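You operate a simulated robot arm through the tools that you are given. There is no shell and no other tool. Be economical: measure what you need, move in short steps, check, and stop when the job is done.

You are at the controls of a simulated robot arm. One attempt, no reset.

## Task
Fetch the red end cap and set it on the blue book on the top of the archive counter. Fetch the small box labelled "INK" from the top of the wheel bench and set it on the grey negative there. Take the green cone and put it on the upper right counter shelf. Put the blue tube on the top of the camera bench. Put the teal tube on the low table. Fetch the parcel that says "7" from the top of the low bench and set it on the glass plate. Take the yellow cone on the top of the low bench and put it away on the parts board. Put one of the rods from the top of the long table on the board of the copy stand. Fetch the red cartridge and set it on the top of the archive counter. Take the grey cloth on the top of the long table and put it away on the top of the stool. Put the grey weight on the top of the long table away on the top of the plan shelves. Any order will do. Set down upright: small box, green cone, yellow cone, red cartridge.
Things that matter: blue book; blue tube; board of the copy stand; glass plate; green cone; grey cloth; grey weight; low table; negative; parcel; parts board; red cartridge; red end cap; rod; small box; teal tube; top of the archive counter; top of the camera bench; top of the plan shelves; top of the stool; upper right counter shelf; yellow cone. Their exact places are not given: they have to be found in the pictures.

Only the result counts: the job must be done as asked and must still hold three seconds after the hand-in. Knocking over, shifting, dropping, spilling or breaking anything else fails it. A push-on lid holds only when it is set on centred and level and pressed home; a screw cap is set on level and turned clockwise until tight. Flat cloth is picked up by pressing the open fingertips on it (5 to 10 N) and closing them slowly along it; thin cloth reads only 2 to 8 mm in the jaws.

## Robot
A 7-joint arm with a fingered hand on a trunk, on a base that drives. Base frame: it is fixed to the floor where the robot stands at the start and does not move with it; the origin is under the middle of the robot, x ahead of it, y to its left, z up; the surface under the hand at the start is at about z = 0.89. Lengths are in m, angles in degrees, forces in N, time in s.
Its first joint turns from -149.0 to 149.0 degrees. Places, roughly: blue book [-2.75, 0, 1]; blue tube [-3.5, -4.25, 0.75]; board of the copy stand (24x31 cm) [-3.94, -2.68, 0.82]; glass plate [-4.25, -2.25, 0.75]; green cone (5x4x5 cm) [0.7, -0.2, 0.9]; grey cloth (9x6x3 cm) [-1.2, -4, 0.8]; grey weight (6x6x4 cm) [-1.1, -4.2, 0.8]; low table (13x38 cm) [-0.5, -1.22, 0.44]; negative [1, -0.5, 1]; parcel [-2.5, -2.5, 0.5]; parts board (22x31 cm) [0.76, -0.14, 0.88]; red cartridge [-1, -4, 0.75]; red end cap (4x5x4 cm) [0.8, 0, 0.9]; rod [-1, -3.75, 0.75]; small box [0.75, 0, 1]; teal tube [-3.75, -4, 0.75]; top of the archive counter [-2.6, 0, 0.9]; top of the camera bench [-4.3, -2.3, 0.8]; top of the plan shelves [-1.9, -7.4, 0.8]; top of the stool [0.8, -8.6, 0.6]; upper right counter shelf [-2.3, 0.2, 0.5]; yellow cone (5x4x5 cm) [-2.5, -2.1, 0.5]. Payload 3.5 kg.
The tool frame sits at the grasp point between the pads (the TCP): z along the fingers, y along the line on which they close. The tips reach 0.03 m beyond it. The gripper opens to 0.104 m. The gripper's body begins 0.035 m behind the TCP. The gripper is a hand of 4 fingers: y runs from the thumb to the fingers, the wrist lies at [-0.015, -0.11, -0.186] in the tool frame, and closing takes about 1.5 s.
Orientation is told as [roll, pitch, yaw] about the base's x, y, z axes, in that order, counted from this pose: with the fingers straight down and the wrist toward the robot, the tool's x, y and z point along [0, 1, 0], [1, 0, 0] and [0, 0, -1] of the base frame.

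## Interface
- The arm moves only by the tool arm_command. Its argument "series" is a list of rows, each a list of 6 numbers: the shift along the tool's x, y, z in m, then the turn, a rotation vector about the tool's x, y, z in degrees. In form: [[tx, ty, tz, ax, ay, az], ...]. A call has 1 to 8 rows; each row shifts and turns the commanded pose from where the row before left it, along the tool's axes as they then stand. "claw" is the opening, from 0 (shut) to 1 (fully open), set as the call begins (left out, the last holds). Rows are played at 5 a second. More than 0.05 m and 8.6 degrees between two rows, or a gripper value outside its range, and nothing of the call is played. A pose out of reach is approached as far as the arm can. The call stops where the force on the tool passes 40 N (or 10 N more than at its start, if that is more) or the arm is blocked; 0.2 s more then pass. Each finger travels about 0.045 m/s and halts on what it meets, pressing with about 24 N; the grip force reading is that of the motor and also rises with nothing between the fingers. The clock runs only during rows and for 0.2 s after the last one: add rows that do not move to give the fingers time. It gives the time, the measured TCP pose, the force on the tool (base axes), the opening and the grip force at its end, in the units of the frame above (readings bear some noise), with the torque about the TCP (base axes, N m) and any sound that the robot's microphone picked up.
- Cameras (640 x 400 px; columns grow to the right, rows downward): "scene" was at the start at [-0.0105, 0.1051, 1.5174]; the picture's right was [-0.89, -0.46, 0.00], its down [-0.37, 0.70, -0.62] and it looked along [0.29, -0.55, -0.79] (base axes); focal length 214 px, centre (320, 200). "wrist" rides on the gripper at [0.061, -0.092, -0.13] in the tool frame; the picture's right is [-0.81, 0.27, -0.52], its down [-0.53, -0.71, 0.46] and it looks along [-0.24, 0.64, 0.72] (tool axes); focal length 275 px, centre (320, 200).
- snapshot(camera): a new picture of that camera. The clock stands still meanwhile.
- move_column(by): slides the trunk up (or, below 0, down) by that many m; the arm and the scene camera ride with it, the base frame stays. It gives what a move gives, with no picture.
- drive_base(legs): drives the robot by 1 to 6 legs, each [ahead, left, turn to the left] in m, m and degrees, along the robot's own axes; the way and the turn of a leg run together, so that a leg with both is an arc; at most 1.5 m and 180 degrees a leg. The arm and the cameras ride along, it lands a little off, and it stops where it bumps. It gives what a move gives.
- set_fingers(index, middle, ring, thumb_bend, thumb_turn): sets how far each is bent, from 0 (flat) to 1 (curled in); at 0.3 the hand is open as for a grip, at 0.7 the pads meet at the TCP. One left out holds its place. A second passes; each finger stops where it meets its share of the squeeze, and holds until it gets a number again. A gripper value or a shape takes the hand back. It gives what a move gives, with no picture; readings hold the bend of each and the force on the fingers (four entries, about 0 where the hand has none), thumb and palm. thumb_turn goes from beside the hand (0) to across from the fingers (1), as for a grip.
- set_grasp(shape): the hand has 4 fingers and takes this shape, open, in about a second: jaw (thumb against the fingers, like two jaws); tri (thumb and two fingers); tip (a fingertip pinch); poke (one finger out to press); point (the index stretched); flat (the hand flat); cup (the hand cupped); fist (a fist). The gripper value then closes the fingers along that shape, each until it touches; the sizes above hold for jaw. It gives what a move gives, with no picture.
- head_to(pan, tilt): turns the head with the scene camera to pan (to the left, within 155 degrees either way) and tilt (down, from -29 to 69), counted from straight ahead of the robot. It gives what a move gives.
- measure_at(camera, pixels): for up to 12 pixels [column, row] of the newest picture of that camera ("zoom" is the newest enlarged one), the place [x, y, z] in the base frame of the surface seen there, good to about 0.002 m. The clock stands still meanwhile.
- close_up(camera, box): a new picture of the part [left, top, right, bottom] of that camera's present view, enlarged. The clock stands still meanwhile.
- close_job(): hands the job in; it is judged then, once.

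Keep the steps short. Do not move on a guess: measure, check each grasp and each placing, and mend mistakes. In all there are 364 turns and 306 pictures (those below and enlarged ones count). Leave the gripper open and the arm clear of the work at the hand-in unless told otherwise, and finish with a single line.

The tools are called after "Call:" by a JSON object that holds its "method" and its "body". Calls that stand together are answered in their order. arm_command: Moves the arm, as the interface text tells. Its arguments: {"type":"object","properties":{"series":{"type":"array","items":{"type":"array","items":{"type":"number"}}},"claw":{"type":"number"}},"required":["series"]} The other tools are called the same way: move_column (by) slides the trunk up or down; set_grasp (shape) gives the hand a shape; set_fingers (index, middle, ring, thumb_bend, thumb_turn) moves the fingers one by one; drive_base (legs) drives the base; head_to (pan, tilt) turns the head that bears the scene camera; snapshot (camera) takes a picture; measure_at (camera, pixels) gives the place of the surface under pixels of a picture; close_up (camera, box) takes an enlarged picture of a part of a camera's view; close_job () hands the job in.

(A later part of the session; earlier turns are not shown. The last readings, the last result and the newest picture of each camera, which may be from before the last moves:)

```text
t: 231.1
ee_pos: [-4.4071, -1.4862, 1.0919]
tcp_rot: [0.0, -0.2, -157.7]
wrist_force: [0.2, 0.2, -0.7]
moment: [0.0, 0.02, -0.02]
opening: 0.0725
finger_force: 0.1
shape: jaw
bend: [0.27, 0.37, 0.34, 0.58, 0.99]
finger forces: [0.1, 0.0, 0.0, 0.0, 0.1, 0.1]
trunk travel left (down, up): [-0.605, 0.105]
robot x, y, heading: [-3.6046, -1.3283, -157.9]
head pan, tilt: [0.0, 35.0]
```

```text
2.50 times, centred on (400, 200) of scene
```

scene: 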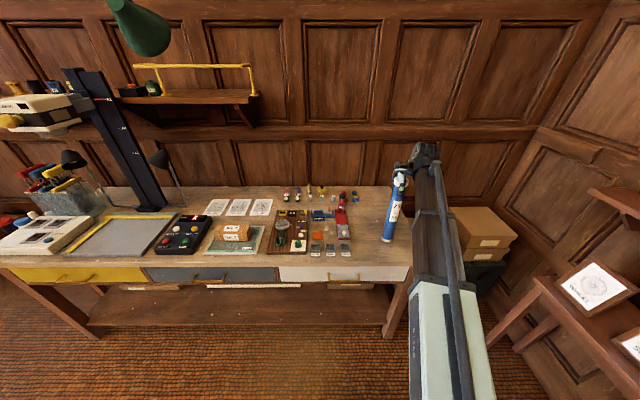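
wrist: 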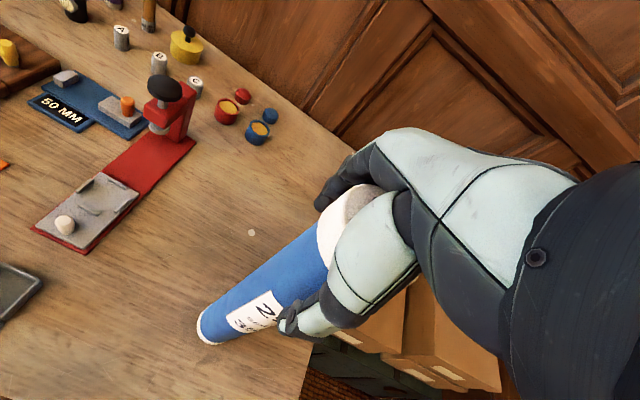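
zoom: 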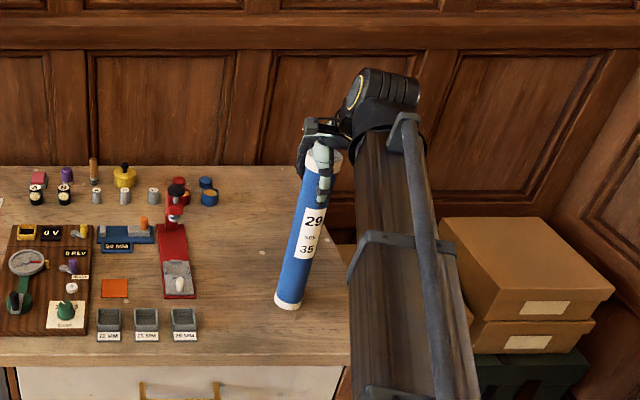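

Standing free. I lift straight up slowly.

Call:
{"method": "arm_command", "body": {"series": [[0, 0, -0.015, 0, 0, 0], [0, 0, -0.02, 0, 0, 0], [0, 0, -0.03, 0, 0, 0], [0, 0, -0.03, 0, 0, 0]]}}

Call:
{"method": "arm_command", "body": {"series": [[0, -0.045, 0, 0, 0, 0], [0, -0.045, 0, 0, 0, 0], [0, -0.045, 0, 0, 0, 0], [0, -0.045, 0, 0, 0, 0], [0, -0.045, 0, 0, 0, 0]]}}

Call:
{"method": "snapshot", "body": {"camera": "scene"}}

```text
t: 232.1
ee_pos: [-4.4062, -1.4851, 1.1879]
tcp_rot: [0.2, -0.2, -157.6]
wrist_force: [0.1, 0.7, 0.2]
moment: [0.01, -0.01, 0.01]
opening: 0.0724
finger_force: 0.1
shape: jaw
bend: [0.27, 0.37, 0.34, 0.58, 0.99]
finger forces: [0.1, 0.1, 0.0, 0.0, 0.1, 0.0]
trunk travel left (down, up): [-0.605, 0.105]
robot x, y, heading: [-3.6064, -1.3295, -158.0]
head pan, tilt: [0.0, 35.0]
```

```text
t: 233.3
ee_pos: [-4.1974, -1.3975, 1.1853]
tcp_rot: [0.1, -0.2, -157.7]
wrist_force: [-0.8, 0.2, -0.5]
moment: [0.01, 0.03, 0.01]
opening: 0.0726
finger_force: 0.1
shape: jaw
bend: [0.27, 0.37, 0.34, 0.58, 0.99]
finger forces: [0.0, 0.0, 0.1, 0.0, 0.0, 0.0]
trunk travel left (down, up): [-0.605, 0.105]
robot x, y, heading: [-3.6033, -1.3302, -158.2]
head pan, tilt: [0.0, 35.0]
```

```text
181 pictures are left
```

scene: 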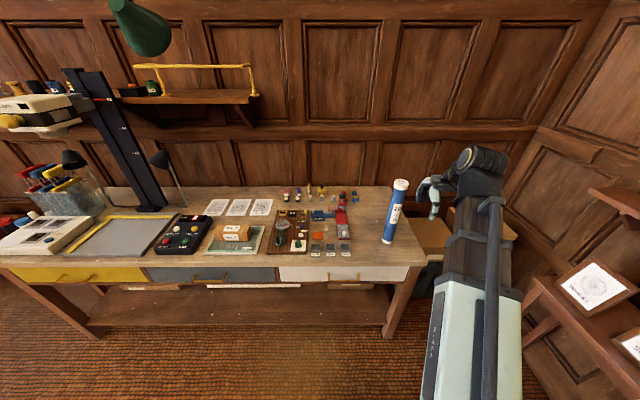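

Blue tube stands on the camera bench. I drive back to the stand for the teal tube.

Call:
{"method": "drive_base", "body": {"legs": [[0, 1.3, 0.4], [0, 1.28, 0]]}}

Call:
{"method": "snapshot", "body": {"camera": "scene"}}

```text
t: 245.9
ee_pos: [-3.2155, -3.7843, 1.1847]
tcp_rot: [0.1, -0.2, -157.3]
wrist_force: [-0.4, -0.1, -0.6]
moment: [-0.02, 0.0, 0.01]
opening: 0.0724
finger_force: 0.0
shape: jaw
bend: [0.27, 0.37, 0.34, 0.58, 0.99]
finger forces: [0.0, 0.0, 0.1, 0.0, 0.1, 0.0]
trunk travel left (down, up): [-0.605, 0.105]
robot x, y, heading: [-2.6237, -3.7078, -157.7]
head pan, tilt: [0.0, 35.0]
```

```text
180 pictures are left
```

scene: 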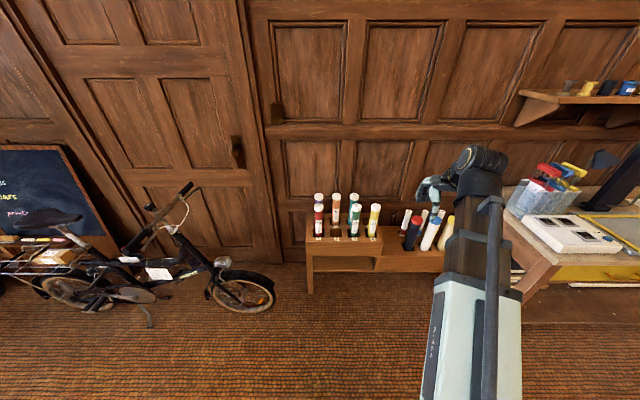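

Call:
{"method": "drive_base", "body": {"legs": [[0.36, 0, 0]]}}

Call:
{"method": "arm_command", "body": {"series": [[0.027, 0.035, 0, 0, 0, 0], [0.027, 0.035, 0, 0, 0, 0], [0.027, 0.035, 0, 0, 0, 0], [0.027, 0.035, 0, 0, 0, 0], [0, 0.035, 0, 0, 0, 0], [0, 0.035, 0, 0, 0, 0]]}}

Call:
{"method": "move_column", "body": {"by": -0.28}}

Call:
{"method": "snapshot", "body": {"camera": "wrist"}}

```text
t: 248.2
ee_pos: [-3.5494, -3.9229, 1.1852]
tcp_rot: [0.1, -0.3, -157.2]
wrist_force: [0.1, 0.6, 0.8]
moment: [0.02, -0.03, -0.01]
opening: 0.0727
finger_force: 0.0
shape: jaw
bend: [0.27, 0.37, 0.34, 0.58, 0.99]
finger forces: [0.1, 0.0, 0.0, 0.0, 0.0, 0.0]
trunk travel left (down, up): [-0.605, 0.105]
robot x, y, heading: [-2.9561, -3.8474, -157.6]
head pan, tilt: [0.0, 35.0]
```

```text
t: 249.6
ee_pos: [-3.7033, -4.1064, 1.185]
tcp_rot: [0.1, -0.3, -157.2]
wrist_force: [-0.5, -0.3, 0.4]
moment: [0.02, -0.02, 0.02]
opening: 0.0725
finger_force: 0.1
shape: jaw
bend: [0.27, 0.37, 0.34, 0.58, 0.99]
finger forces: [0.0, 0.0, 0.1, 0.1, 0.0, 0.0]
trunk travel left (down, up): [-0.605, 0.105]
robot x, y, heading: [-2.9588, -3.8463, -157.5]
head pan, tilt: [0.0, 35.0]
```

```text
t: 252.4
ee_pos: [-3.7027, -4.1051, 0.9043]
tcp_rot: [0.1, -0.3, -157.2]
wrist_force: [0.3, 0.4, -0.2]
moment: [0.0, 0.01, -0.01]
opening: 0.0726
finger_force: 0.2
shape: jaw
bend: [0.27, 0.37, 0.34, 0.58, 0.99]
finger forces: [0.1, 0.0, 0.0, 0.0, 0.0, 0.0]
trunk travel left (down, up): [-0.325, 0.385]
robot x, y, heading: [-2.9547, -3.8477, -157.3]
head pan, tilt: [0.0, 35.0]
```

```text
179 pictures are left
```

wrist: 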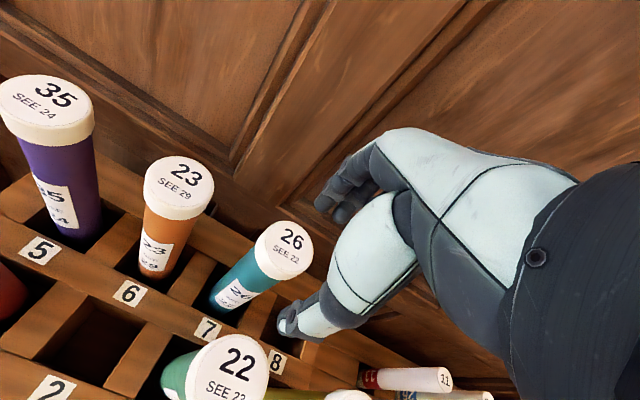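

Call:
{"method": "measure_at", "body": {"camera": "wrist", "pixels": [[284, 248], [270, 245], [304, 250], [284, 232], [284, 266], [230, 365]]}}

```text
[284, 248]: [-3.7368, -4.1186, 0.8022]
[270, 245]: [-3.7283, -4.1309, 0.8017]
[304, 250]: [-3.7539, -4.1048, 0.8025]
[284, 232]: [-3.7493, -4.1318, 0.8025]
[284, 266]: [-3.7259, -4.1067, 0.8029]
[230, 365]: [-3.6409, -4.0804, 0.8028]
```

Call:
{"method": "measure_at", "body": {"camera": "wrist", "pixels": [[300, 180], [250, 120], [330, 270], [310, 255]]}}

```text
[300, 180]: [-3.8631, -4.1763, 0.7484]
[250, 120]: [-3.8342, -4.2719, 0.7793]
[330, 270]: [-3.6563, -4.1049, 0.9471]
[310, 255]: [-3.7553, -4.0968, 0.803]
```

Call:
{"method": "arm_command", "body": {"series": [[-0.0014, 0.0391, 0, 0, 0, 0], [0, 0, 0.04, 0, 0, 0], [0, 0, 0.04, 0, 0, 0], [0, 0, 0.02, 0, 0, 0]], "claw": 0.75}}

Call:
{"method": "snapshot", "body": {"camera": "wrist"}}

```text
t: 253.4
ee_pos: [-3.7388, -4.1209, 0.8043]
tcp_rot: [0.1, -0.3, -157.2]
wrist_force: [0.1, 0.4, -0.4]
moment: [0.03, 0.0, -0.02]
opening: 0.0776
finger_force: 0.1
shape: jaw
bend: [0.27, 0.36, 0.33, 0.54, 0.99]
finger forces: [0.0, 0.1, 0.1, 0.0, 0.0, 0.0]
trunk travel left (down, up): [-0.325, 0.385]
robot x, y, heading: [-2.9569, -3.8499, -157.7]
head pan, tilt: [0.0, 35.0]
```

```text
178 pictures are left
```

wrist: 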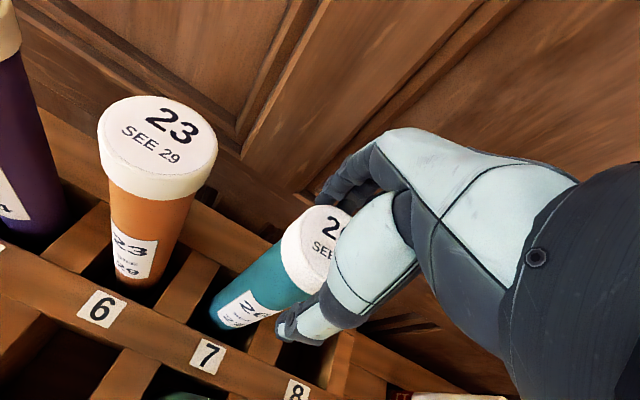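

Call:
{"method": "arm_command", "body": {"series": [[0, 0, 0.015, 0, 0, 0], [0, 0, 0.012, 0, 0, 0], [0, 0, 0.006, 0, 0, 0]]}}

Call:
{"method": "arm_command", "body": {"series": [[0, 0, 0, 0, 0, 0], [0, 0, 0, 0, 0, 0], [0, 0, 0, 0, 0, 0], [0, 0, 0, 0, 0, 0], [0, 0, 0, 0, 0, 0], [0, 0, 0, 0, 0, 0]], "claw": 0}}

Call:
{"method": "arm_command", "body": {"series": [[0, 0, -0.02, 0, 0, 0], [0, 0, -0.04, 0, 0, 0], [0, 0, -0.04, 0, 0, 0]]}}

Call:
{"method": "move_column", "body": {"by": 0.32}}

Call:
{"method": "snapshot", "body": {"camera": "wrist"}}

```text
t: 254.2
ee_pos: [-3.7391, -4.1192, 0.7717]
tcp_rot: [0.1, -0.3, -157.1]
wrist_force: [-0.5, 0.1, 0.3]
moment: [-0.03, 0.03, -0.03]
opening: 0.0778
finger_force: 0.1
shape: jaw
bend: [0.27, 0.36, 0.33, 0.54, 0.99]
finger forces: [0.0, 0.0, 0.0, 0.0, 0.1, 0.0]
trunk travel left (down, up): [-0.325, 0.385]
robot x, y, heading: [-2.955, -3.8515, -157.3]
head pan, tilt: [0.0, 35.0]
```

```text
t: 255.6
ee_pos: [-3.7388, -4.1193, 0.7713]
tcp_rot: [0.1, -0.4, -157.2]
wrist_force: [0.2, 0.0, 0.2]
moment: [0.01, -0.03, -0.02]
opening: 0.0421
finger_force: 23.9
shape: jaw
bend: [0.74, 0.47, 0.52, 0.73, 1.0]
finger forces: [12.5, 7.6, 0.0, 0.1, 20.5, 0.0]
trunk travel left (down, up): [-0.325, 0.385]
robot x, y, heading: [-2.9576, -3.8479, -157.3]
head pan, tilt: [0.0, 35.0]
```

```text
t: 256.4
ee_pos: [-3.7365, -4.1172, 0.8728]
tcp_rot: [0.1, -0.3, -157.2]
wrist_force: [0.2, 0.1, -1.6]
moment: [0.03, -0.04, 0.01]
opening: 0.0423
finger_force: 23.4
shape: jaw
bend: [0.74, 0.47, 0.52, 0.73, 1.0]
finger forces: [12.4, 7.7, 0.1, 0.1, 20.7, 0.0]
trunk travel left (down, up): [-0.325, 0.385]
robot x, y, heading: [-2.9541, -3.8472, -157.7]
head pan, tilt: [0.0, 35.0]
```

```text
t: 259.6
ee_pos: [-3.7371, -4.1174, 1.1923]
tcp_rot: [0.0, -0.4, -157.4]
wrist_force: [0.3, 0.4, -1.6]
moment: [0.01, -0.01, 0.02]
opening: 0.0423
finger_force: 23.5
shape: jaw
bend: [0.74, 0.47, 0.52, 0.73, 1.0]
finger forces: [12.6, 7.6, 0.0, 0.0, 20.6, 0.0]
trunk travel left (down, up): [-0.645, 0.065]
robot x, y, heading: [-2.9541, -3.8493, -157.6]
head pan, tilt: [0.0, 35.0]
```

```text
177 pictures are left
```

wrist: 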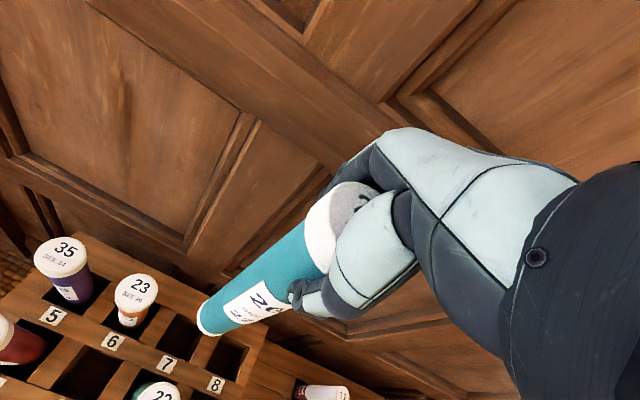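

Teal tube held. I retract and drive toward the low table.

Call:
{"method": "arm_command", "body": {"series": [[0, -0.045, 0, 0, 0, 0], [0, -0.045, 0, 0, 0, 0], [0, -0.045, 0, 0, 0, 0], [0, -0.045, 0, 0, 0, 0], [0, -0.045, 0, 0, 0, 0]]}}

Call:
{"method": "drive_base", "body": {"legs": [[-0.4, 0, 0], [0, -0.3, 0], [-1.3, 0, 0], [0, 0, 180], [0, 1.1, 0]]}}

Call:
{"method": "snapshot", "body": {"camera": "scene"}}

```text
t: 260.8
ee_pos: [-3.5309, -4.0301, 1.1916]
tcp_rot: [0.1, -0.3, -157.2]
wrist_force: [-0.3, 0.0, -2.2]
moment: [0.01, 0.0, 0.02]
opening: 0.042
finger_force: 23.9
shape: jaw
bend: [0.74, 0.47, 0.52, 0.73, 1.0]
finger forces: [12.7, 7.7, 0.0, 0.1, 20.8, 0.0]
trunk travel left (down, up): [-0.645, 0.065]
robot x, y, heading: [-2.9569, -3.8504, -157.5]
head pan, tilt: [0.0, 35.0]
```

```text
t: 283.6
ee_pos: [-1.2627, -1.7713, 1.1916]
tcp_rot: [0.1, -0.3, 19.7]
wrist_force: [0.2, 0.7, -2.2]
moment: [-0.01, 0.02, 0.01]
opening: 0.0416
finger_force: 24.0
shape: jaw
bend: [0.74, 0.48, 0.52, 0.73, 1.0]
finger forces: [12.6, 7.7, 0.1, 0.0, 20.0, 0.0]
trunk travel left (down, up): [-0.645, 0.065]
robot x, y, heading: [-1.8464, -1.9215, 19.5]
head pan, tilt: [0.0, 35.0]
```

```text
176 pictures are left
```

scene: 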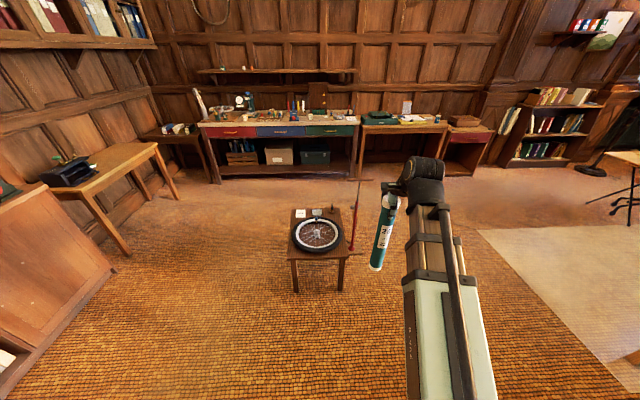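

Call:
{"method": "close_up", "body": {"camera": "scene", "box": [270, 190, 370, 300]}}

Call:
{"method": "measure_at", "body": {"camera": "zoom", "pixels": [[135, 130], [110, 350], [400, 130], [425, 350], [165, 140], [280, 140], [270, 180], [400, 180], [330, 155], [220, 150], [380, 155], [250, 370]]}}

```text
3.64 times, centred on (320, 245) of scene
```

zoom: 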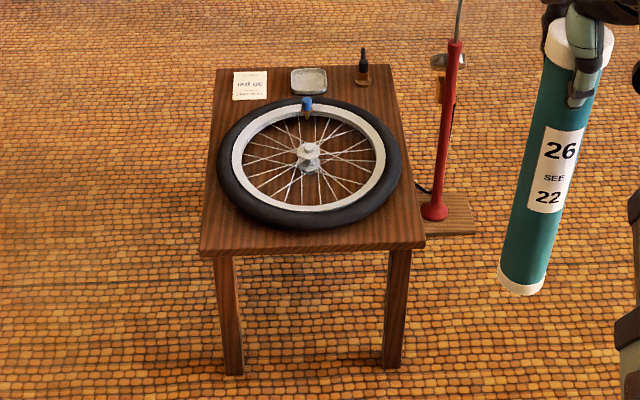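

```text
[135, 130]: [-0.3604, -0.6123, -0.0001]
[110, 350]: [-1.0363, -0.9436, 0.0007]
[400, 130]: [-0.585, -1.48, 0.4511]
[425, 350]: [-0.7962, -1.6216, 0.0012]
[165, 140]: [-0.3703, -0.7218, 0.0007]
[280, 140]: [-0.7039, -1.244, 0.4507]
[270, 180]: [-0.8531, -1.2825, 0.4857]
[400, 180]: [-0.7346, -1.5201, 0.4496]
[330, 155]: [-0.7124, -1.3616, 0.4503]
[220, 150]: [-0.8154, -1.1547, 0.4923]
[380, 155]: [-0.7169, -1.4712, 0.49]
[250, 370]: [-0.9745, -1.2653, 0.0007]
```

Call:
{"method": "measure_at", "body": {"camera": "zoom", "pixels": [[219, 72], [388, 72], [420, 240], [205, 247], [234, 97], [267, 97], [292, 92], [327, 92], [358, 84], [370, 84], [222, 200], [400, 195]]}}

Call:
{"method": "measure_at", "body": {"camera": "zoom", "pixels": [[218, 170], [402, 160], [310, 103], [305, 225], [240, 210], [382, 210], [395, 225], [225, 235], [390, 110], [345, 95], [280, 85]]}}

```text
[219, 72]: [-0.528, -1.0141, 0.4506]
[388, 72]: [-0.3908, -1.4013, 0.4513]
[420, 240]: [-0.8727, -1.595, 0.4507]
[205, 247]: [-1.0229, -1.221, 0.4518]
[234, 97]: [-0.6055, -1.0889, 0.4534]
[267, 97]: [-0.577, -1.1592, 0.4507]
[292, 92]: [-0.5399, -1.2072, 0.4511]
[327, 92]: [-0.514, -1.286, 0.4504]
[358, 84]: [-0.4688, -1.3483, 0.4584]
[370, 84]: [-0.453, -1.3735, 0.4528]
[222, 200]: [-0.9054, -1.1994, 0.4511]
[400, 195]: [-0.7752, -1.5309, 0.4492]
```

```text
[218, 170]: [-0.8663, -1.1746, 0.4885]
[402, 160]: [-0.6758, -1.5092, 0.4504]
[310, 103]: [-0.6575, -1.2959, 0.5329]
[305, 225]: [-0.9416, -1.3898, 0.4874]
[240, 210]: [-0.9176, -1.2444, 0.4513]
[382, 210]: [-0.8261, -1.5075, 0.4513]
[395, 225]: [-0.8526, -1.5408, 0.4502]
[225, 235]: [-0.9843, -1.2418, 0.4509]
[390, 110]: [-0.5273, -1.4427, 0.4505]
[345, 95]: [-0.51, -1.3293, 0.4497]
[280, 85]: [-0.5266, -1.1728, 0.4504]
```

Call:
{"method": "measure_at", "body": {"camera": "scene", "pixels": [[351, 248], [360, 200], [356, 183], [372, 181], [365, 155], [330, 207], [322, 214], [310, 211], [331, 213], [344, 201]]}}

Call:
{"method": "drive_base", "body": {"legs": [[0, 0.03, 2.8], [0.6, 0, 0]]}}

Call:
{"method": "snapshot", "body": {"camera": "scene"}}

Call:
{"method": "snapshot", "body": {"camera": "wrist"}}

```text
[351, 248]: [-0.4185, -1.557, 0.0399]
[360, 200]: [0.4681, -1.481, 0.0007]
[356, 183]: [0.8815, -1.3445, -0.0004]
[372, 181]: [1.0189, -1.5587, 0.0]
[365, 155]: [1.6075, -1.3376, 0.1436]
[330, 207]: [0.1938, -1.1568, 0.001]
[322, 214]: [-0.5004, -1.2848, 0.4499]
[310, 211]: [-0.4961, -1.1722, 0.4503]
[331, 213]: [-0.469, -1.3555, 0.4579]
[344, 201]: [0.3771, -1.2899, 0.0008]
```

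```text
t: 287.4
ee_pos: [-0.725, -1.4968, 1.1912]
tcp_rot: [0.1, -0.4, 22.1]
wrist_force: [-0.3, -0.1, -2.9]
moment: [-0.04, 0.02, 0.01]
opening: 0.0414
finger_force: 24.0
shape: jaw
bend: [0.74, 0.48, 0.52, 0.73, 1.0]
finger forces: [13.0, 8.1, 0.1, 0.0, 20.6, 0.0]
trunk travel left (down, up): [-0.645, 0.065]
robot x, y, heading: [-1.3057, -1.6685, 21.8]
head pan, tilt: [0.0, 35.0]
```

```text
174 pictures are left
```

scene: 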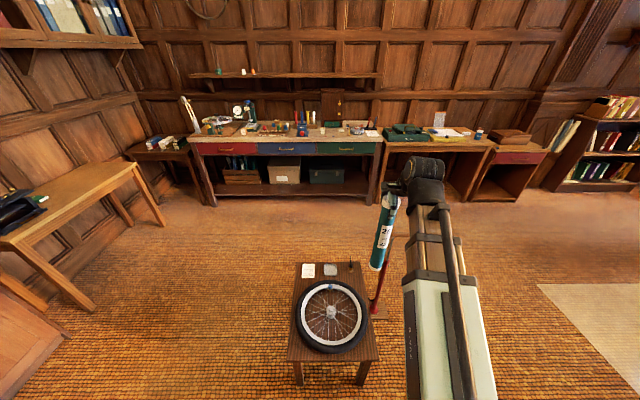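

```text
173 pictures are left
```

wrist: 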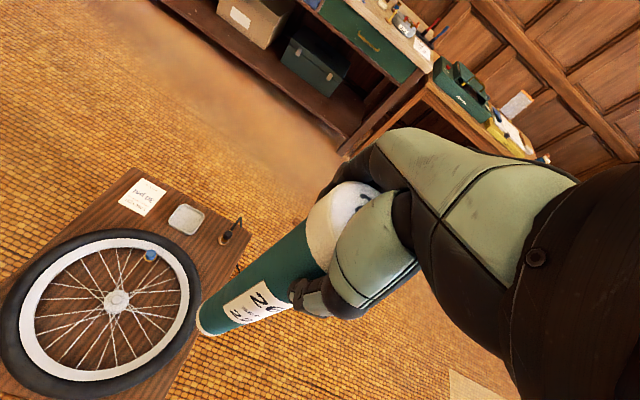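

Call:
{"method": "close_up", "body": {"camera": "scene", "box": [280, 180, 440, 330]}}

Call:
{"method": "close_up", "body": {"camera": "wrist", "box": [100, 160, 300, 285]}}

```text
2.67 times, centred on (360, 255) of scene
```

zoom: 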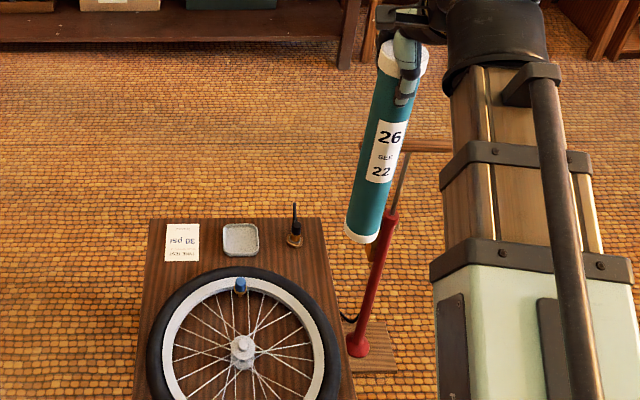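

```text
3.20 times, centred on (200, 222) of wrist
```

zoom: 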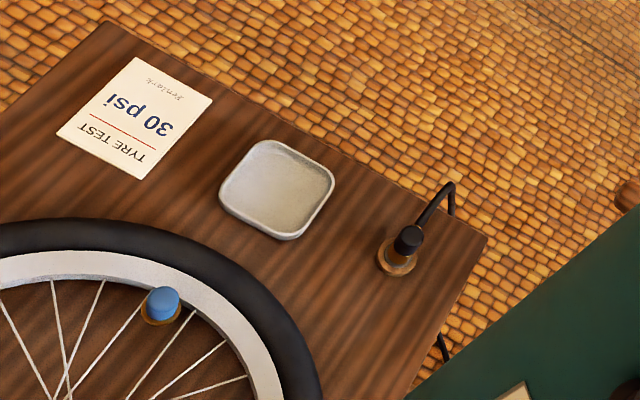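

Call:
{"method": "measure_at", "body": {"camera": "scene", "pixels": [[402, 235], [392, 245], [387, 262], [376, 306], [406, 236]]}}

Call:
{"method": "measure_at", "body": {"camera": "zoom", "pixels": [[325, 180], [295, 237], [378, 265], [395, 275], [408, 240], [448, 190], [300, 300], [340, 260], [350, 210], [400, 330]]}}

```text
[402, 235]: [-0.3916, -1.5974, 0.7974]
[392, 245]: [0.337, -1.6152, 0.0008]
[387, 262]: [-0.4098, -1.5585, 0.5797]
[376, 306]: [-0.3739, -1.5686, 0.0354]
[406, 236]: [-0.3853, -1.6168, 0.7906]
```

```text
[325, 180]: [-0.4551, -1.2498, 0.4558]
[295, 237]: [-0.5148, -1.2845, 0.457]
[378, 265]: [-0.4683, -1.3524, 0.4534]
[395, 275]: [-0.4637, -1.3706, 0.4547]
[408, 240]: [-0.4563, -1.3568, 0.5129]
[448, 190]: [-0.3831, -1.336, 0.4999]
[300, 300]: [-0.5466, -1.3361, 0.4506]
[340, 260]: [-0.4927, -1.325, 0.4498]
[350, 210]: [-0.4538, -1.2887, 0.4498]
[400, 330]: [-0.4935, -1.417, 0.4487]
```

Call:
{"method": "arm_command", "body": {"series": [[0.0132, 0.0424, 0, 0, 0, 0], [0.0132, 0.0424, 0, 0, 0, 0], [0.0132, 0.0424, 0, 0, 0, 0], [0.0132, 0.0424, 0, 0, 0, 0], [0.0132, 0.0424, 0, 0, 0, 0], [0.013, 0.042, 0, 0, 0, 0]]}}

Call:
{"method": "move_column", "body": {"by": -0.36}}

Call:
{"method": "snapshot", "body": {"camera": "wrist"}}

Call:
{"method": "snapshot", "body": {"camera": "scene"}}

```text
t: 288.8
ee_pos: [-0.521, -1.3265, 1.1927]
tcp_rot: [0.1, -0.1, 22.0]
wrist_force: [0.1, 0.8, -2.0]
moment: [0.03, 0.02, 0.01]
opening: 0.0416
finger_force: 24.2
shape: jaw
bend: [0.74, 0.48, 0.52, 0.73, 1.0]
finger forces: [13.0, 8.3, 0.3, 0.0, 20.5, 0.1]
trunk travel left (down, up): [-0.645, 0.065]
robot x, y, heading: [-1.3052, -1.6713, 21.7]
head pan, tilt: [0.0, 35.0]
```

```text
t: 292.3
ee_pos: [-0.5217, -1.3265, 0.8332]
tcp_rot: [0.1, -0.3, 21.9]
wrist_force: [0.6, -0.2, -2.6]
moment: [-0.01, -0.01, -0.02]
opening: 0.0415
finger_force: 23.8
shape: jaw
bend: [0.74, 0.48, 0.52, 0.73, 1.0]
finger forces: [12.8, 8.4, 0.2, 0.0, 20.7, 0.0]
trunk travel left (down, up): [-0.285, 0.425]
robot x, y, heading: [-1.3057, -1.6697, 21.4]
head pan, tilt: [0.0, 35.0]
```

```text
170 pictures are left
```

wrist: 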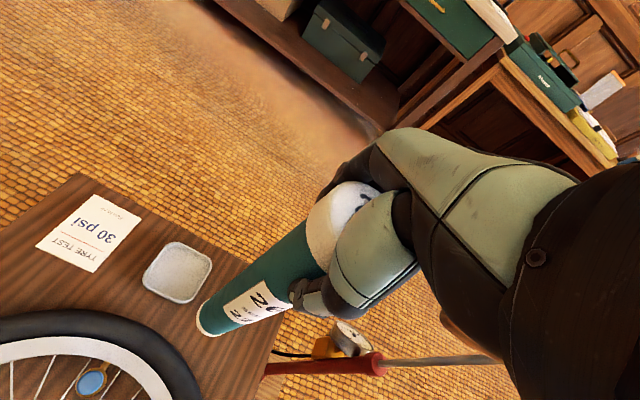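

```text
169 pictures are left
```

scene: 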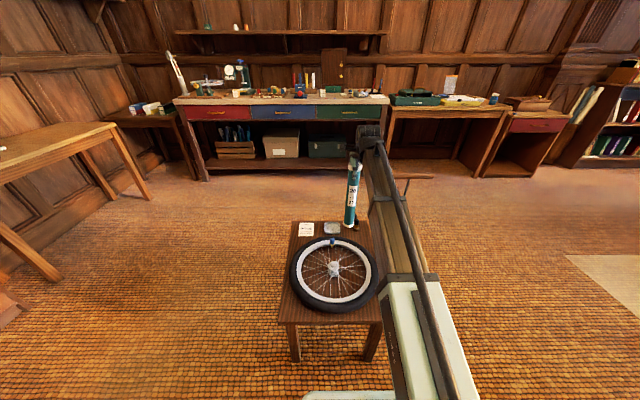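

Call:
{"method": "measure_at", "body": {"camera": "wrist", "pixels": [[205, 325], [220, 330], [203, 312], [300, 240]]}}

Call:
{"method": "arm_command", "body": {"series": [[0, 0, 0.03, 0, 0, 0], [0, 0, 0.03, 0, 0, 0], [0, 0, 0.015, 0, 0, 0]]}}

Call:
{"method": "snapshot", "body": {"camera": "wrist"}}

```text
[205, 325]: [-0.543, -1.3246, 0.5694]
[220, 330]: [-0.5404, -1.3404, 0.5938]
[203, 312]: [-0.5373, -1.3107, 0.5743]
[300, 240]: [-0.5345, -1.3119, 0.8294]
```

```text
t: 293.1
ee_pos: [-0.5199, -1.3282, 0.7566]
tcp_rot: [0.1, -0.3, 22.1]
wrist_force: [-0.3, 0.0, -1.9]
moment: [0.02, 0.01, 0.01]
opening: 0.0413
finger_force: 23.8
shape: jaw
bend: [0.74, 0.48, 0.52, 0.73, 1.0]
finger forces: [12.8, 8.3, 0.2, 0.1, 20.6, 0.0]
trunk travel left (down, up): [-0.285, 0.425]
robot x, y, heading: [-1.3072, -1.6679, 21.6]
head pan, tilt: [0.0, 35.0]
```

```text
168 pictures are left
```

wrist: 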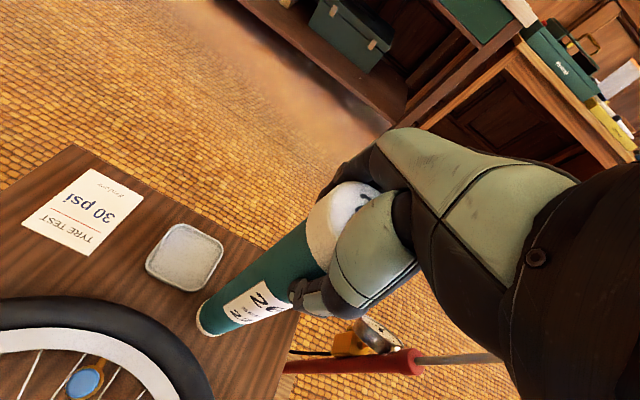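

Call:
{"method": "arm_command", "body": {"series": [[0, 0, 0.003, 0, 0, 0], [0, 0, 0.002, 0, 0, 0], [0, 0, 0.002, 0, 0, 0]]}}

Call:
{"method": "arm_command", "body": {"series": [[0, 0, 0.002, 0, 0, 0], [0, 0, 0.001, 0, 0, 0]]}}

```text
t: 293.9
ee_pos: [-0.5217, -1.3265, 0.7521]
tcp_rot: [0.1, -0.4, 22.1]
wrist_force: [-0.8, 0.0, -1.2]
moment: [-0.01, 0.01, 0.0]
opening: 0.0412
finger_force: 24.1
shape: jaw
bend: [0.74, 0.48, 0.52, 0.73, 1.0]
finger forces: [12.9, 8.3, 0.2, 0.0, 20.7, 0.0]
trunk travel left (down, up): [-0.285, 0.425]
robot x, y, heading: [-1.3056, -1.6682, 21.5]
head pan, tilt: [0.0, 35.0]
```

```text
t: 294.5
ee_pos: [-0.5215, -1.3258, 0.7511]
tcp_rot: [0.1, -0.4, 22.0]
wrist_force: [-0.6, 1.1, 11.8]
moment: [0.01, -0.03, -0.02]
opening: 0.0421
finger_force: 24.1
shape: jaw
bend: [0.74, 0.48, 0.52, 0.73, 1.0]
finger forces: [13.8, 9.0, 0.1, 0.0, 22.5, 0.0]
trunk travel left (down, up): [-0.285, 0.425]
robot x, y, heading: [-1.3034, -1.6662, 21.6]
head pan, tilt: [0.0, 35.0]
```

Contact. I release gently and check.

Call:
{"method": "arm_command", "body": {"series": [[0, 0, -0.001, 0, 0, 0], [0, 0, 0, 0, 0, 0], [0, 0, 0, 0, 0, 0], [0, 0, 0, 0, 0, 0], [0, 0, 0, 0, 0, 0], [0, 0, 0, 0, 0, 0]], "claw": 0.7}}

Call:
{"method": "arm_command", "body": {"series": [[0, 0, -0.015, 0, 0, 0], [0, 0, -0.02, 0, 0, 0], [0, 0, -0.03, 0, 0, 0], [0, 0, -0.03, 0, 0, 0]]}}

Call:
{"method": "move_column", "body": {"by": 0.35}}

Call:
{"method": "snapshot", "body": {"camera": "wrist"}}

```text
t: 295.9
ee_pos: [-0.5201, -1.3255, 0.7502]
tcp_rot: [0.1, -0.3, 22.0]
wrist_force: [0.2, 0.1, 0.4]
moment: [0.03, -0.03, -0.02]
opening: 0.0725
finger_force: 0.0
shape: jaw
bend: [0.27, 0.37, 0.34, 0.58, 0.99]
finger forces: [0.0, 0.1, 0.0, 0.0, 0.0, 0.0]
trunk travel left (down, up): [-0.285, 0.425]
robot x, y, heading: [-1.3079, -1.6687, 21.8]
head pan, tilt: [0.0, 35.0]
```

```text
t: 296.9
ee_pos: [-0.52, -1.3254, 0.8442]
tcp_rot: [0.1, -0.3, 22.0]
wrist_force: [1.0, 0.0, -0.4]
moment: [-0.01, -0.03, -0.01]
opening: 0.0724
finger_force: 0.1
shape: jaw
bend: [0.27, 0.37, 0.34, 0.58, 0.99]
finger forces: [0.0, 0.1, 0.1, 0.0, 0.0, 0.0]
trunk travel left (down, up): [-0.285, 0.425]
robot x, y, heading: [-1.3061, -1.6703, 21.9]
head pan, tilt: [0.0, 35.0]
```

```text
t: 300.4
ee_pos: [-0.5204, -1.3263, 1.1945]
tcp_rot: [0.1, -0.4, 21.9]
wrist_force: [0.3, 0.6, -1.1]
moment: [-0.02, 0.02, -0.02]
opening: 0.0726
finger_force: 0.1
shape: jaw
bend: [0.27, 0.37, 0.34, 0.58, 0.99]
finger forces: [0.1, 0.0, 0.0, 0.1, 0.0, 0.0]
trunk travel left (down, up): [-0.635, 0.075]
robot x, y, heading: [-1.3083, -1.6688, 22.2]
head pan, tilt: [0.0, 35.0]
```

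```text
167 pictures are left
```

wrist: 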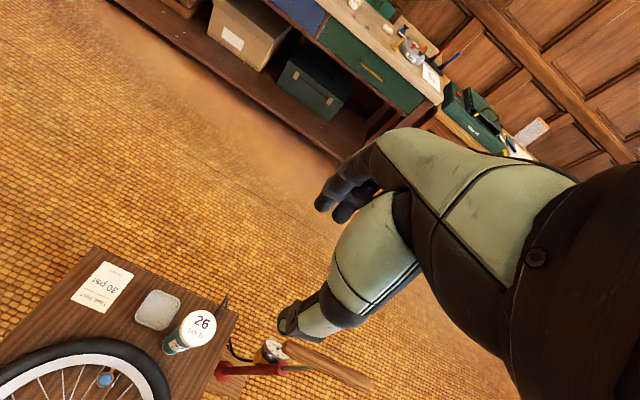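

Teal tube stands on the low table. Next the green cone: I retract and drive to the wheel bench.

Call:
{"method": "arm_command", "body": {"series": [[0, -0.045, 0, 0, 0, 0], [0, -0.045, 0, 0, 0, 0], [0, -0.045, 0, 0, 0, 0], [0, -0.045, 0, 0, 0, 0], [0, -0.045, 0, 0, 0, 0]], "claw": 1}}

Call:
{"method": "drive_base", "body": {"legs": [[0, 0.78, 0], [1.4, 0, 0], [0.2, -0.1, 0]]}}

Call:
{"method": "head_to", "body": {"pan": 0, "tilt": 50}}

Call:
{"method": "snapshot", "body": {"camera": "scene"}}

Call:
{"method": "snapshot", "body": {"camera": "wrist"}}

```text
t: 301.6
ee_pos: [-0.7291, -1.4112, 1.1929]
tcp_rot: [0.1, -0.3, 22.0]
wrist_force: [-0.1, 0.7, -0.2]
moment: [0.0, -0.01, 0.04]
opening: 0.1034
finger_force: 0.1
shape: jaw
bend: [0.3, 0.3, 0.3, 0.3, 0.98]
finger forces: [0.0, 0.1, 0.0, 0.0, 0.0, 0.0]
trunk travel left (down, up): [-0.635, 0.075]
robot x, y, heading: [-1.3055, -1.6686, 21.8]
head pan, tilt: [0.0, 35.0]
```

```text
t: 313.7
ee_pos: [0.5103, -0.2101, 1.1937]
tcp_rot: [0.1, -0.4, 20.7]
wrist_force: [-0.1, 0.5, 0.4]
moment: [0.01, -0.02, 0.01]
opening: 0.104
finger_force: 0.0
shape: jaw
bend: [0.3, 0.3, 0.3, 0.3, 0.98]
finger forces: [0.0, 0.1, 0.0, 0.1, 0.0, 0.1]
trunk travel left (down, up): [-0.635, 0.075]
robot x, y, heading: [-0.0733, -0.4529, 20.2]
head pan, tilt: [0.0, 35.0]
```

```text
t: 314.4
ee_pos: [0.5092, -0.2094, 1.1932]
tcp_rot: [0.0, -0.3, 20.7]
wrist_force: [0.5, 0.0, -0.4]
moment: [0.0, 0.04, 0.01]
opening: 0.1038
finger_force: 0.0
shape: jaw
bend: [0.3, 0.3, 0.3, 0.3, 0.98]
finger forces: [0.1, 0.0, 0.0, 0.1, 0.1, 0.0]
trunk travel left (down, up): [-0.635, 0.075]
robot x, y, heading: [-0.0744, -0.4568, 20.3]
head pan, tilt: [0.0, 50.0]
```

```text
166 pictures are left
```

scene: 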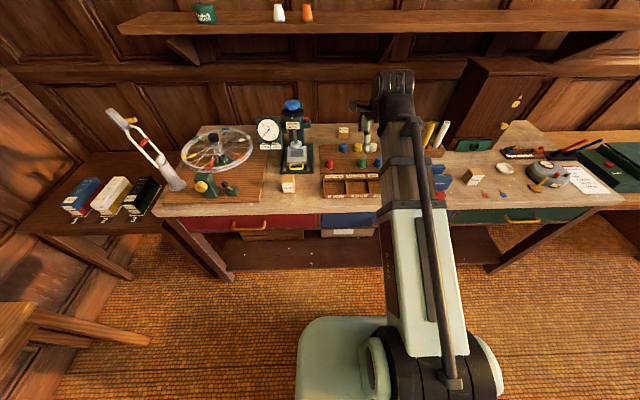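

```text
165 pictures are left
```

wrist: 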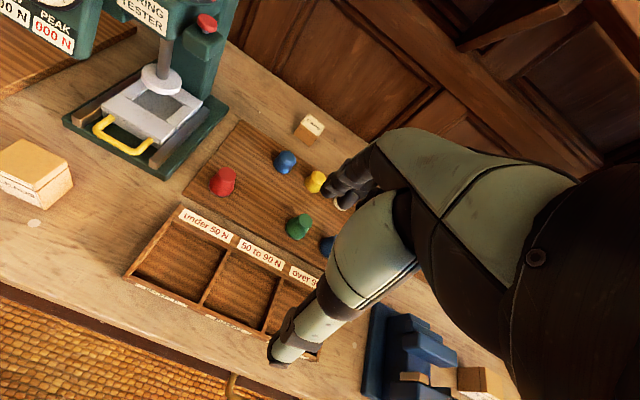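

Call:
{"method": "close_up", "body": {"camera": "wrist", "box": [200, 140, 360, 260]}}

Call:
{"method": "measure_at", "body": {"camera": "zoom", "pixels": [[385, 262], [375, 262], [397, 262], [370, 310], [410, 315], [385, 330], [300, 250], [150, 165], [290, 72]]}}

```text
3.33 times, centred on (280, 200) of wrist
```

zoom: 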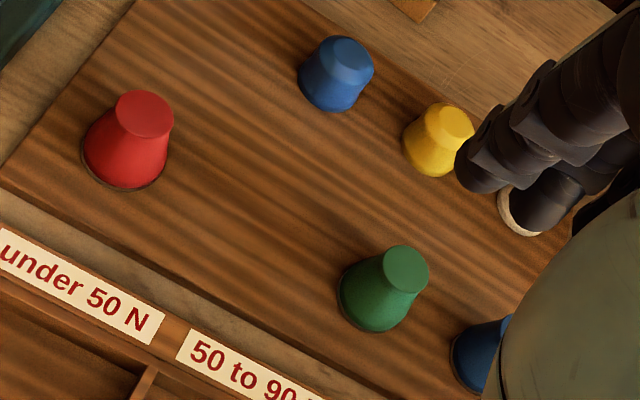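

```text
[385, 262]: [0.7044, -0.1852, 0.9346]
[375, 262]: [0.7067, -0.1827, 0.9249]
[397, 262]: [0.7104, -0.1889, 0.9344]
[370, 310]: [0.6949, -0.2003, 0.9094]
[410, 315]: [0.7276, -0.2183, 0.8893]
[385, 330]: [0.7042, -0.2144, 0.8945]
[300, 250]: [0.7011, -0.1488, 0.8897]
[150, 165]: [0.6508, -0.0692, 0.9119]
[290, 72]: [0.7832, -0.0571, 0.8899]
```

Call:
{"method": "arm_command", "body": {"series": [[-0.0115, 0.0392, 0, 0, 0, 0], [-0.0115, 0.0392, 0, 0, 0, 0], [-0.0115, 0.0392, 0, 0, 0, 0], [-0.0115, 0.0392, 0, 0, 0, 0], [-0.0116, 0.0392, 0, 0, 0, 0], [0, 0, 0.045, 0, 0, 0], [0, 0, 0.045, 0, 0, 0], [0, 0, 0.045, 0, 0, 0]], "claw": 0.8}}

Call:
{"method": "arm_command", "body": {"series": [[0, 0, 0.04, 0, 0, 0], [0, 0, 0.03, 0, 0, 0]]}}

Call:
{"method": "snapshot", "body": {"camera": "wrist"}}

```text
t: 316.2
ee_pos: [0.7131, -0.1965, 1.0568]
tcp_rot: [0.0, -0.3, 20.7]
wrist_force: [-0.1, -0.4, 0.1]
moment: [0.02, -0.02, 0.03]
opening: 0.0833
finger_force: 0.0
shape: jaw
bend: [0.27, 0.34, 0.32, 0.49, 0.99]
finger forces: [0.0, 0.0, 0.1, 0.0, 0.0, 0.0]
trunk travel left (down, up): [-0.635, 0.075]
robot x, y, heading: [-0.0759, -0.4552, 20.5]
head pan, tilt: [0.0, 50.0]
```

```text
t: 316.8
ee_pos: [0.7143, -0.1943, 0.9864]
tcp_rot: [0.0, -0.3, 20.7]
wrist_force: [0.0, -0.2, -0.2]
moment: [0.0, -0.01, 0.02]
opening: 0.0833
finger_force: 0.0
shape: jaw
bend: [0.27, 0.34, 0.32, 0.49, 0.99]
finger forces: [0.0, 0.0, 0.0, 0.0, 0.0, 0.0]
trunk travel left (down, up): [-0.635, 0.075]
robot x, y, heading: [-0.0743, -0.4544, 20.5]
head pan, tilt: [0.0, 50.0]
```

```text
163 pictures are left
```

wrist: 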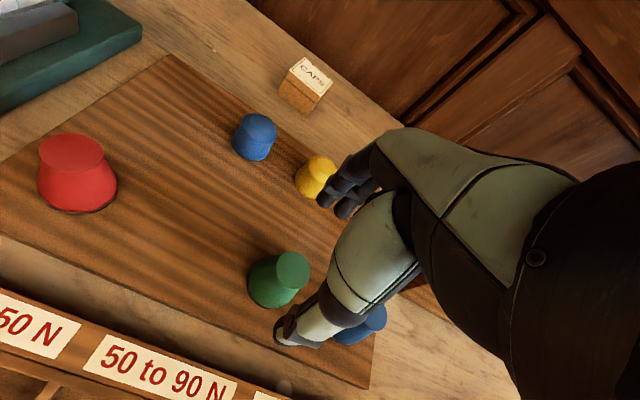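

Call:
{"method": "measure_at", "body": {"camera": "wrist", "pixels": [[292, 269], [281, 265], [304, 273], [292, 258], [290, 284]]}}

```text
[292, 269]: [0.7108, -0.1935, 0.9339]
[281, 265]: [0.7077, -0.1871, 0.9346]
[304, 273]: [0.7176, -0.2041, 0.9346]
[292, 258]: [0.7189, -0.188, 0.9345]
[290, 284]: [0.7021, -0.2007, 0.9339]
```

Call:
{"method": "arm_command", "body": {"series": [[-0.001, -0.003, 0.03, 0, 0, 0], [0, 0, 0.03, 0, 0, 0], [0, 0, 0, 0, 0, 0]]}}

Call:
{"method": "arm_command", "body": {"series": [[0, 0, 0, 0, 0, 0], [0, 0, 0, 0, 0, 0], [0, 0, 0, 0, 0, 0], [0, 0, 0, 0, 0, 0], [0, 0, 0, 0, 0, 0], [0, 0, 0, 0, 0, 0], [0, 0, 0, 0, 0, 0]], "claw": 0}}

Call:
{"method": "arm_command", "body": {"series": [[0, 0, -0.02, 0, 0, 0], [0, 0, -0.04, 0, 0, 0], [0, 0, -0.04, 0, 0, 0], [0, 0, -0.04, 0, 0, 0], [0, 0, -0.04, 0, 0, 0]]}}

Call:
{"method": "snapshot", "body": {"camera": "wrist"}}

```text
t: 317.6
ee_pos: [0.7112, -0.1967, 0.9278]
tcp_rot: [0.1, -0.3, 20.7]
wrist_force: [0.2, 0.8, 0.1]
moment: [-0.02, 0.03, 0.01]
opening: 0.0835
finger_force: 0.1
shape: jaw
bend: [0.27, 0.34, 0.32, 0.49, 0.99]
finger forces: [0.0, 0.1, 0.0, 0.0, 0.0, 0.0]
trunk travel left (down, up): [-0.635, 0.075]
robot x, y, heading: [-0.0744, -0.4593, 20.2]
head pan, tilt: [0.0, 50.0]
```

```text
t: 319.2
ee_pos: [0.7105, -0.1981, 0.9271]
tcp_rot: [0.2, -0.3, 20.7]
wrist_force: [-1.3, -0.2, 2.1]
moment: [0.05, 0.0, 0.0]
opening: 0.0329
finger_force: 24.2
shape: jaw
bend: [0.74, 0.53, 0.57, 0.74, 1.0]
finger forces: [11.8, 6.9, 0.1, 0.0, 19.5, 0.0]
trunk travel left (down, up): [-0.635, 0.075]
robot x, y, heading: [-0.0708, -0.4551, 20.2]
head pan, tilt: [0.0, 50.0]
```

```text
t: 320.4
ee_pos: [0.7083, -0.1968, 1.1087]
tcp_rot: [0.2, -0.4, 20.7]
wrist_force: [-0.3, -0.1, -0.5]
moment: [0.0, -0.01, 0.01]
opening: 0.0328
finger_force: 23.9
shape: jaw
bend: [0.74, 0.53, 0.57, 0.74, 1.0]
finger forces: [12.0, 6.9, 0.1, 0.0, 18.9, 0.1]
trunk travel left (down, up): [-0.635, 0.075]
robot x, y, heading: [-0.0704, -0.4572, 20.6]
head pan, tilt: [0.0, 50.0]
```

```text
162 pictures are left
```

wrist: 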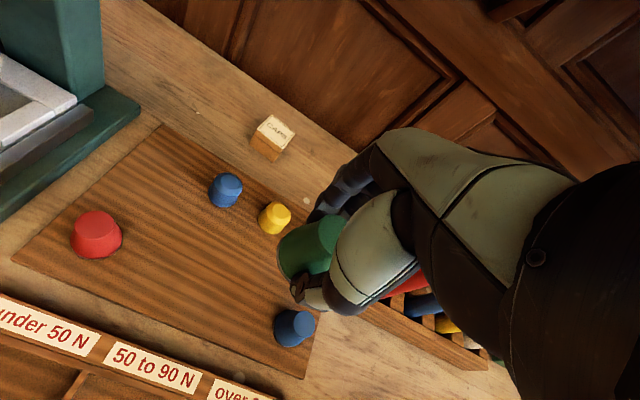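

Call:
{"method": "close_up", "body": {"camera": "wrist", "box": [250, 190, 370, 320]}}

Call:
{"method": "arm_command", "body": {"series": [[0, -0.045, 0, 0, 0, 0], [0, -0.045, 0, 0, 0, 0], [0, -0.045, 0, 0, 0, 0], [0, -0.045, -0.02, 0, 0, 0]]}}

```text
3.08 times, centred on (310, 255) of wrist
```

zoom: 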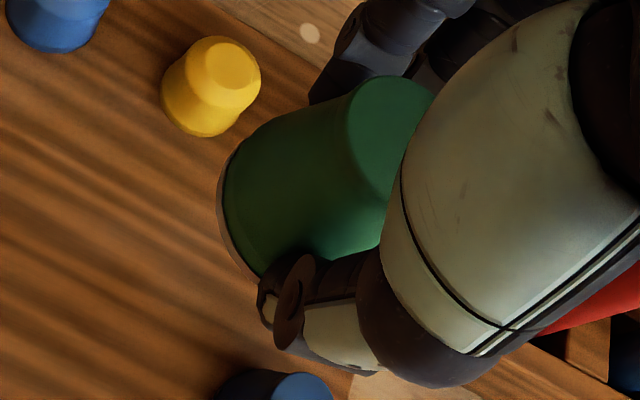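

```text
t: 321.4
ee_pos: [0.5393, -0.2607, 1.1267]
tcp_rot: [0.1, -0.2, 20.7]
wrist_force: [0.2, 0.2, -0.5]
moment: [0.01, 0.01, -0.01]
opening: 0.0326
finger_force: 24.0
shape: jaw
bend: [0.74, 0.53, 0.57, 0.74, 1.0]
finger forces: [12.0, 7.0, 0.0, 0.1, 19.0, 0.0]
trunk travel left (down, up): [-0.635, 0.075]
robot x, y, heading: [-0.074, -0.4561, 20.6]
head pan, tilt: [0.0, 50.0]
```

Upright in the grip. I drive to the counter.

Call:
{"method": "drive_base", "body": {"legs": [[-0.15, 0, 0], [0, 0, 91.8], [0.5, 0, 0], [0, 0.9, 0], [0, 0.85, 0]]}}

Call:
{"method": "head_to", "body": {"pan": 0, "tilt": 45}}

Call:
{"method": "snapshot", "body": {"camera": "scene"}}

```text
t: 337.7
ee_pos: [-2.2326, -0.0457, 1.1265]
tcp_rot: [0.1, -0.3, 110.5]
wrist_force: [0.1, -0.2, -0.1]
moment: [-0.01, 0.01, 0.0]
opening: 0.0323
finger_force: 24.4
shape: jaw
bend: [0.74, 0.53, 0.57, 0.74, 1.0]
finger forces: [12.2, 6.7, 0.0, 0.0, 18.3, 0.0]
trunk travel left (down, up): [-0.635, 0.075]
robot x, y, heading: [-2.0378, -0.6552, 110.1]
head pan, tilt: [0.0, 50.0]
```

```text
t: 338.3
ee_pos: [-2.2328, -0.045, 1.1263]
tcp_rot: [0.2, -0.3, 110.5]
wrist_force: [0.0, 0.4, -0.6]
moment: [0.01, 0.0, 0.0]
opening: 0.0324
finger_force: 23.6
shape: jaw
bend: [0.74, 0.53, 0.57, 0.74, 1.0]
finger forces: [12.1, 6.7, 0.1, 0.0, 18.3, 0.1]
trunk travel left (down, up): [-0.635, 0.075]
robot x, y, heading: [-2.036, -0.6567, 110.3]
head pan, tilt: [0.0, 45.0]
```

```text
160 pictures are left
```

scene: 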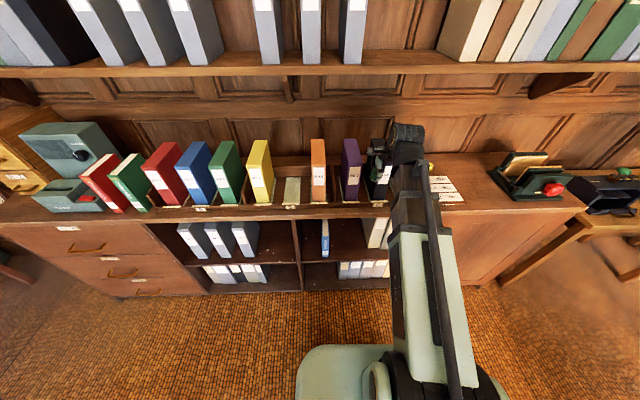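

Call:
{"method": "drive_base", "body": {"legs": [[-0.22, 0, 2.0]]}}

Call:
{"method": "move_column", "body": {"by": -0.4}}

Call:
{"method": "snapshot", "body": {"camera": "scene"}}

Call:
{"method": "snapshot", "body": {"camera": "wrist"}}

```text
t: 340.0
ee_pos: [-2.1735, -0.2598, 1.1282]
tcp_rot: [0.1, -0.4, 112.5]
wrist_force: [0.6, -0.3, -1.0]
moment: [0.01, 0.0, -0.01]
opening: 0.0325
finger_force: 24.5
shape: jaw
bend: [0.74, 0.53, 0.57, 0.74, 1.0]
finger forces: [12.1, 6.7, 0.0, 0.0, 18.3, 0.0]
trunk travel left (down, up): [-0.635, 0.075]
robot x, y, heading: [-1.9553, -0.8656, 112.4]
head pan, tilt: [0.0, 45.0]
```

```text
t: 343.9
ee_pos: [-2.1741, -0.2576, 0.7267]
tcp_rot: [0.0, -0.2, 112.5]
wrist_force: [0.5, -0.3, 0.3]
moment: [0.03, 0.01, 0.03]
opening: 0.0326
finger_force: 23.9
shape: jaw
bend: [0.74, 0.53, 0.57, 0.75, 1.0]
finger forces: [12.2, 6.7, 0.0, 0.1, 18.4, 0.0]
trunk travel left (down, up): [-0.235, 0.475]
robot x, y, heading: [-1.959, -0.8658, 112.3]
head pan, tilt: [0.0, 45.0]
```

```text
159 pictures are left
```

scene: 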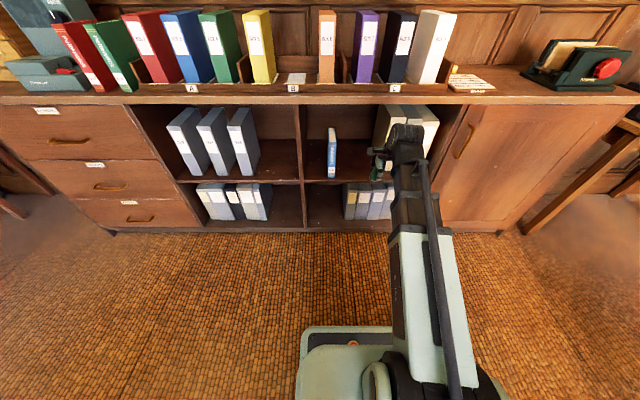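

```text
158 pictures are left
```

wrist: 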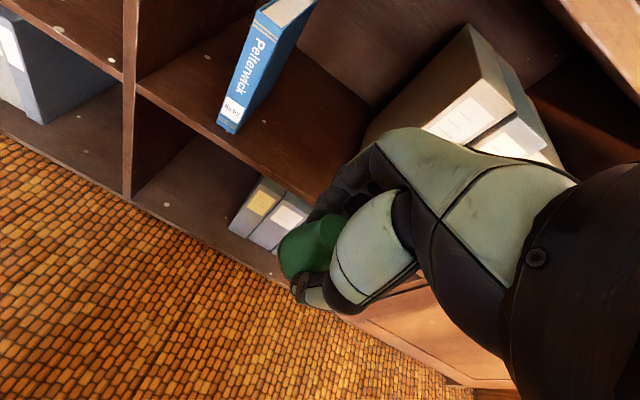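

Call:
{"method": "measure_at", "body": {"camera": "wrist", "pixels": [[240, 130], [300, 185], [330, 120], [372, 120], [255, 165], [360, 145], [300, 100], [225, 128]]}}

Call:
{"method": "measure_at", "body": {"camera": "scene", "pixels": [[355, 90], [355, 103], [345, 182], [332, 175], [355, 160], [374, 150]]}}

```text
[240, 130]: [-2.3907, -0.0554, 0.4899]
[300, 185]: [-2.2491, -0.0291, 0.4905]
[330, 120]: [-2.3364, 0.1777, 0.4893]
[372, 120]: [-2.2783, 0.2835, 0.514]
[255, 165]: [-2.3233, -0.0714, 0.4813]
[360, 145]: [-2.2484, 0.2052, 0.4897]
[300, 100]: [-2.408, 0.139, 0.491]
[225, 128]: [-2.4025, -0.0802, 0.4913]
```

```text
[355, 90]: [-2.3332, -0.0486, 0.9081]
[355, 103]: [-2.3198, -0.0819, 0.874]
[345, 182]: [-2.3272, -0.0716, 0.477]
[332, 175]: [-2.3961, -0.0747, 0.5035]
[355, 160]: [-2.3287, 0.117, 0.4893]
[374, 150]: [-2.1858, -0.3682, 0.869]
```

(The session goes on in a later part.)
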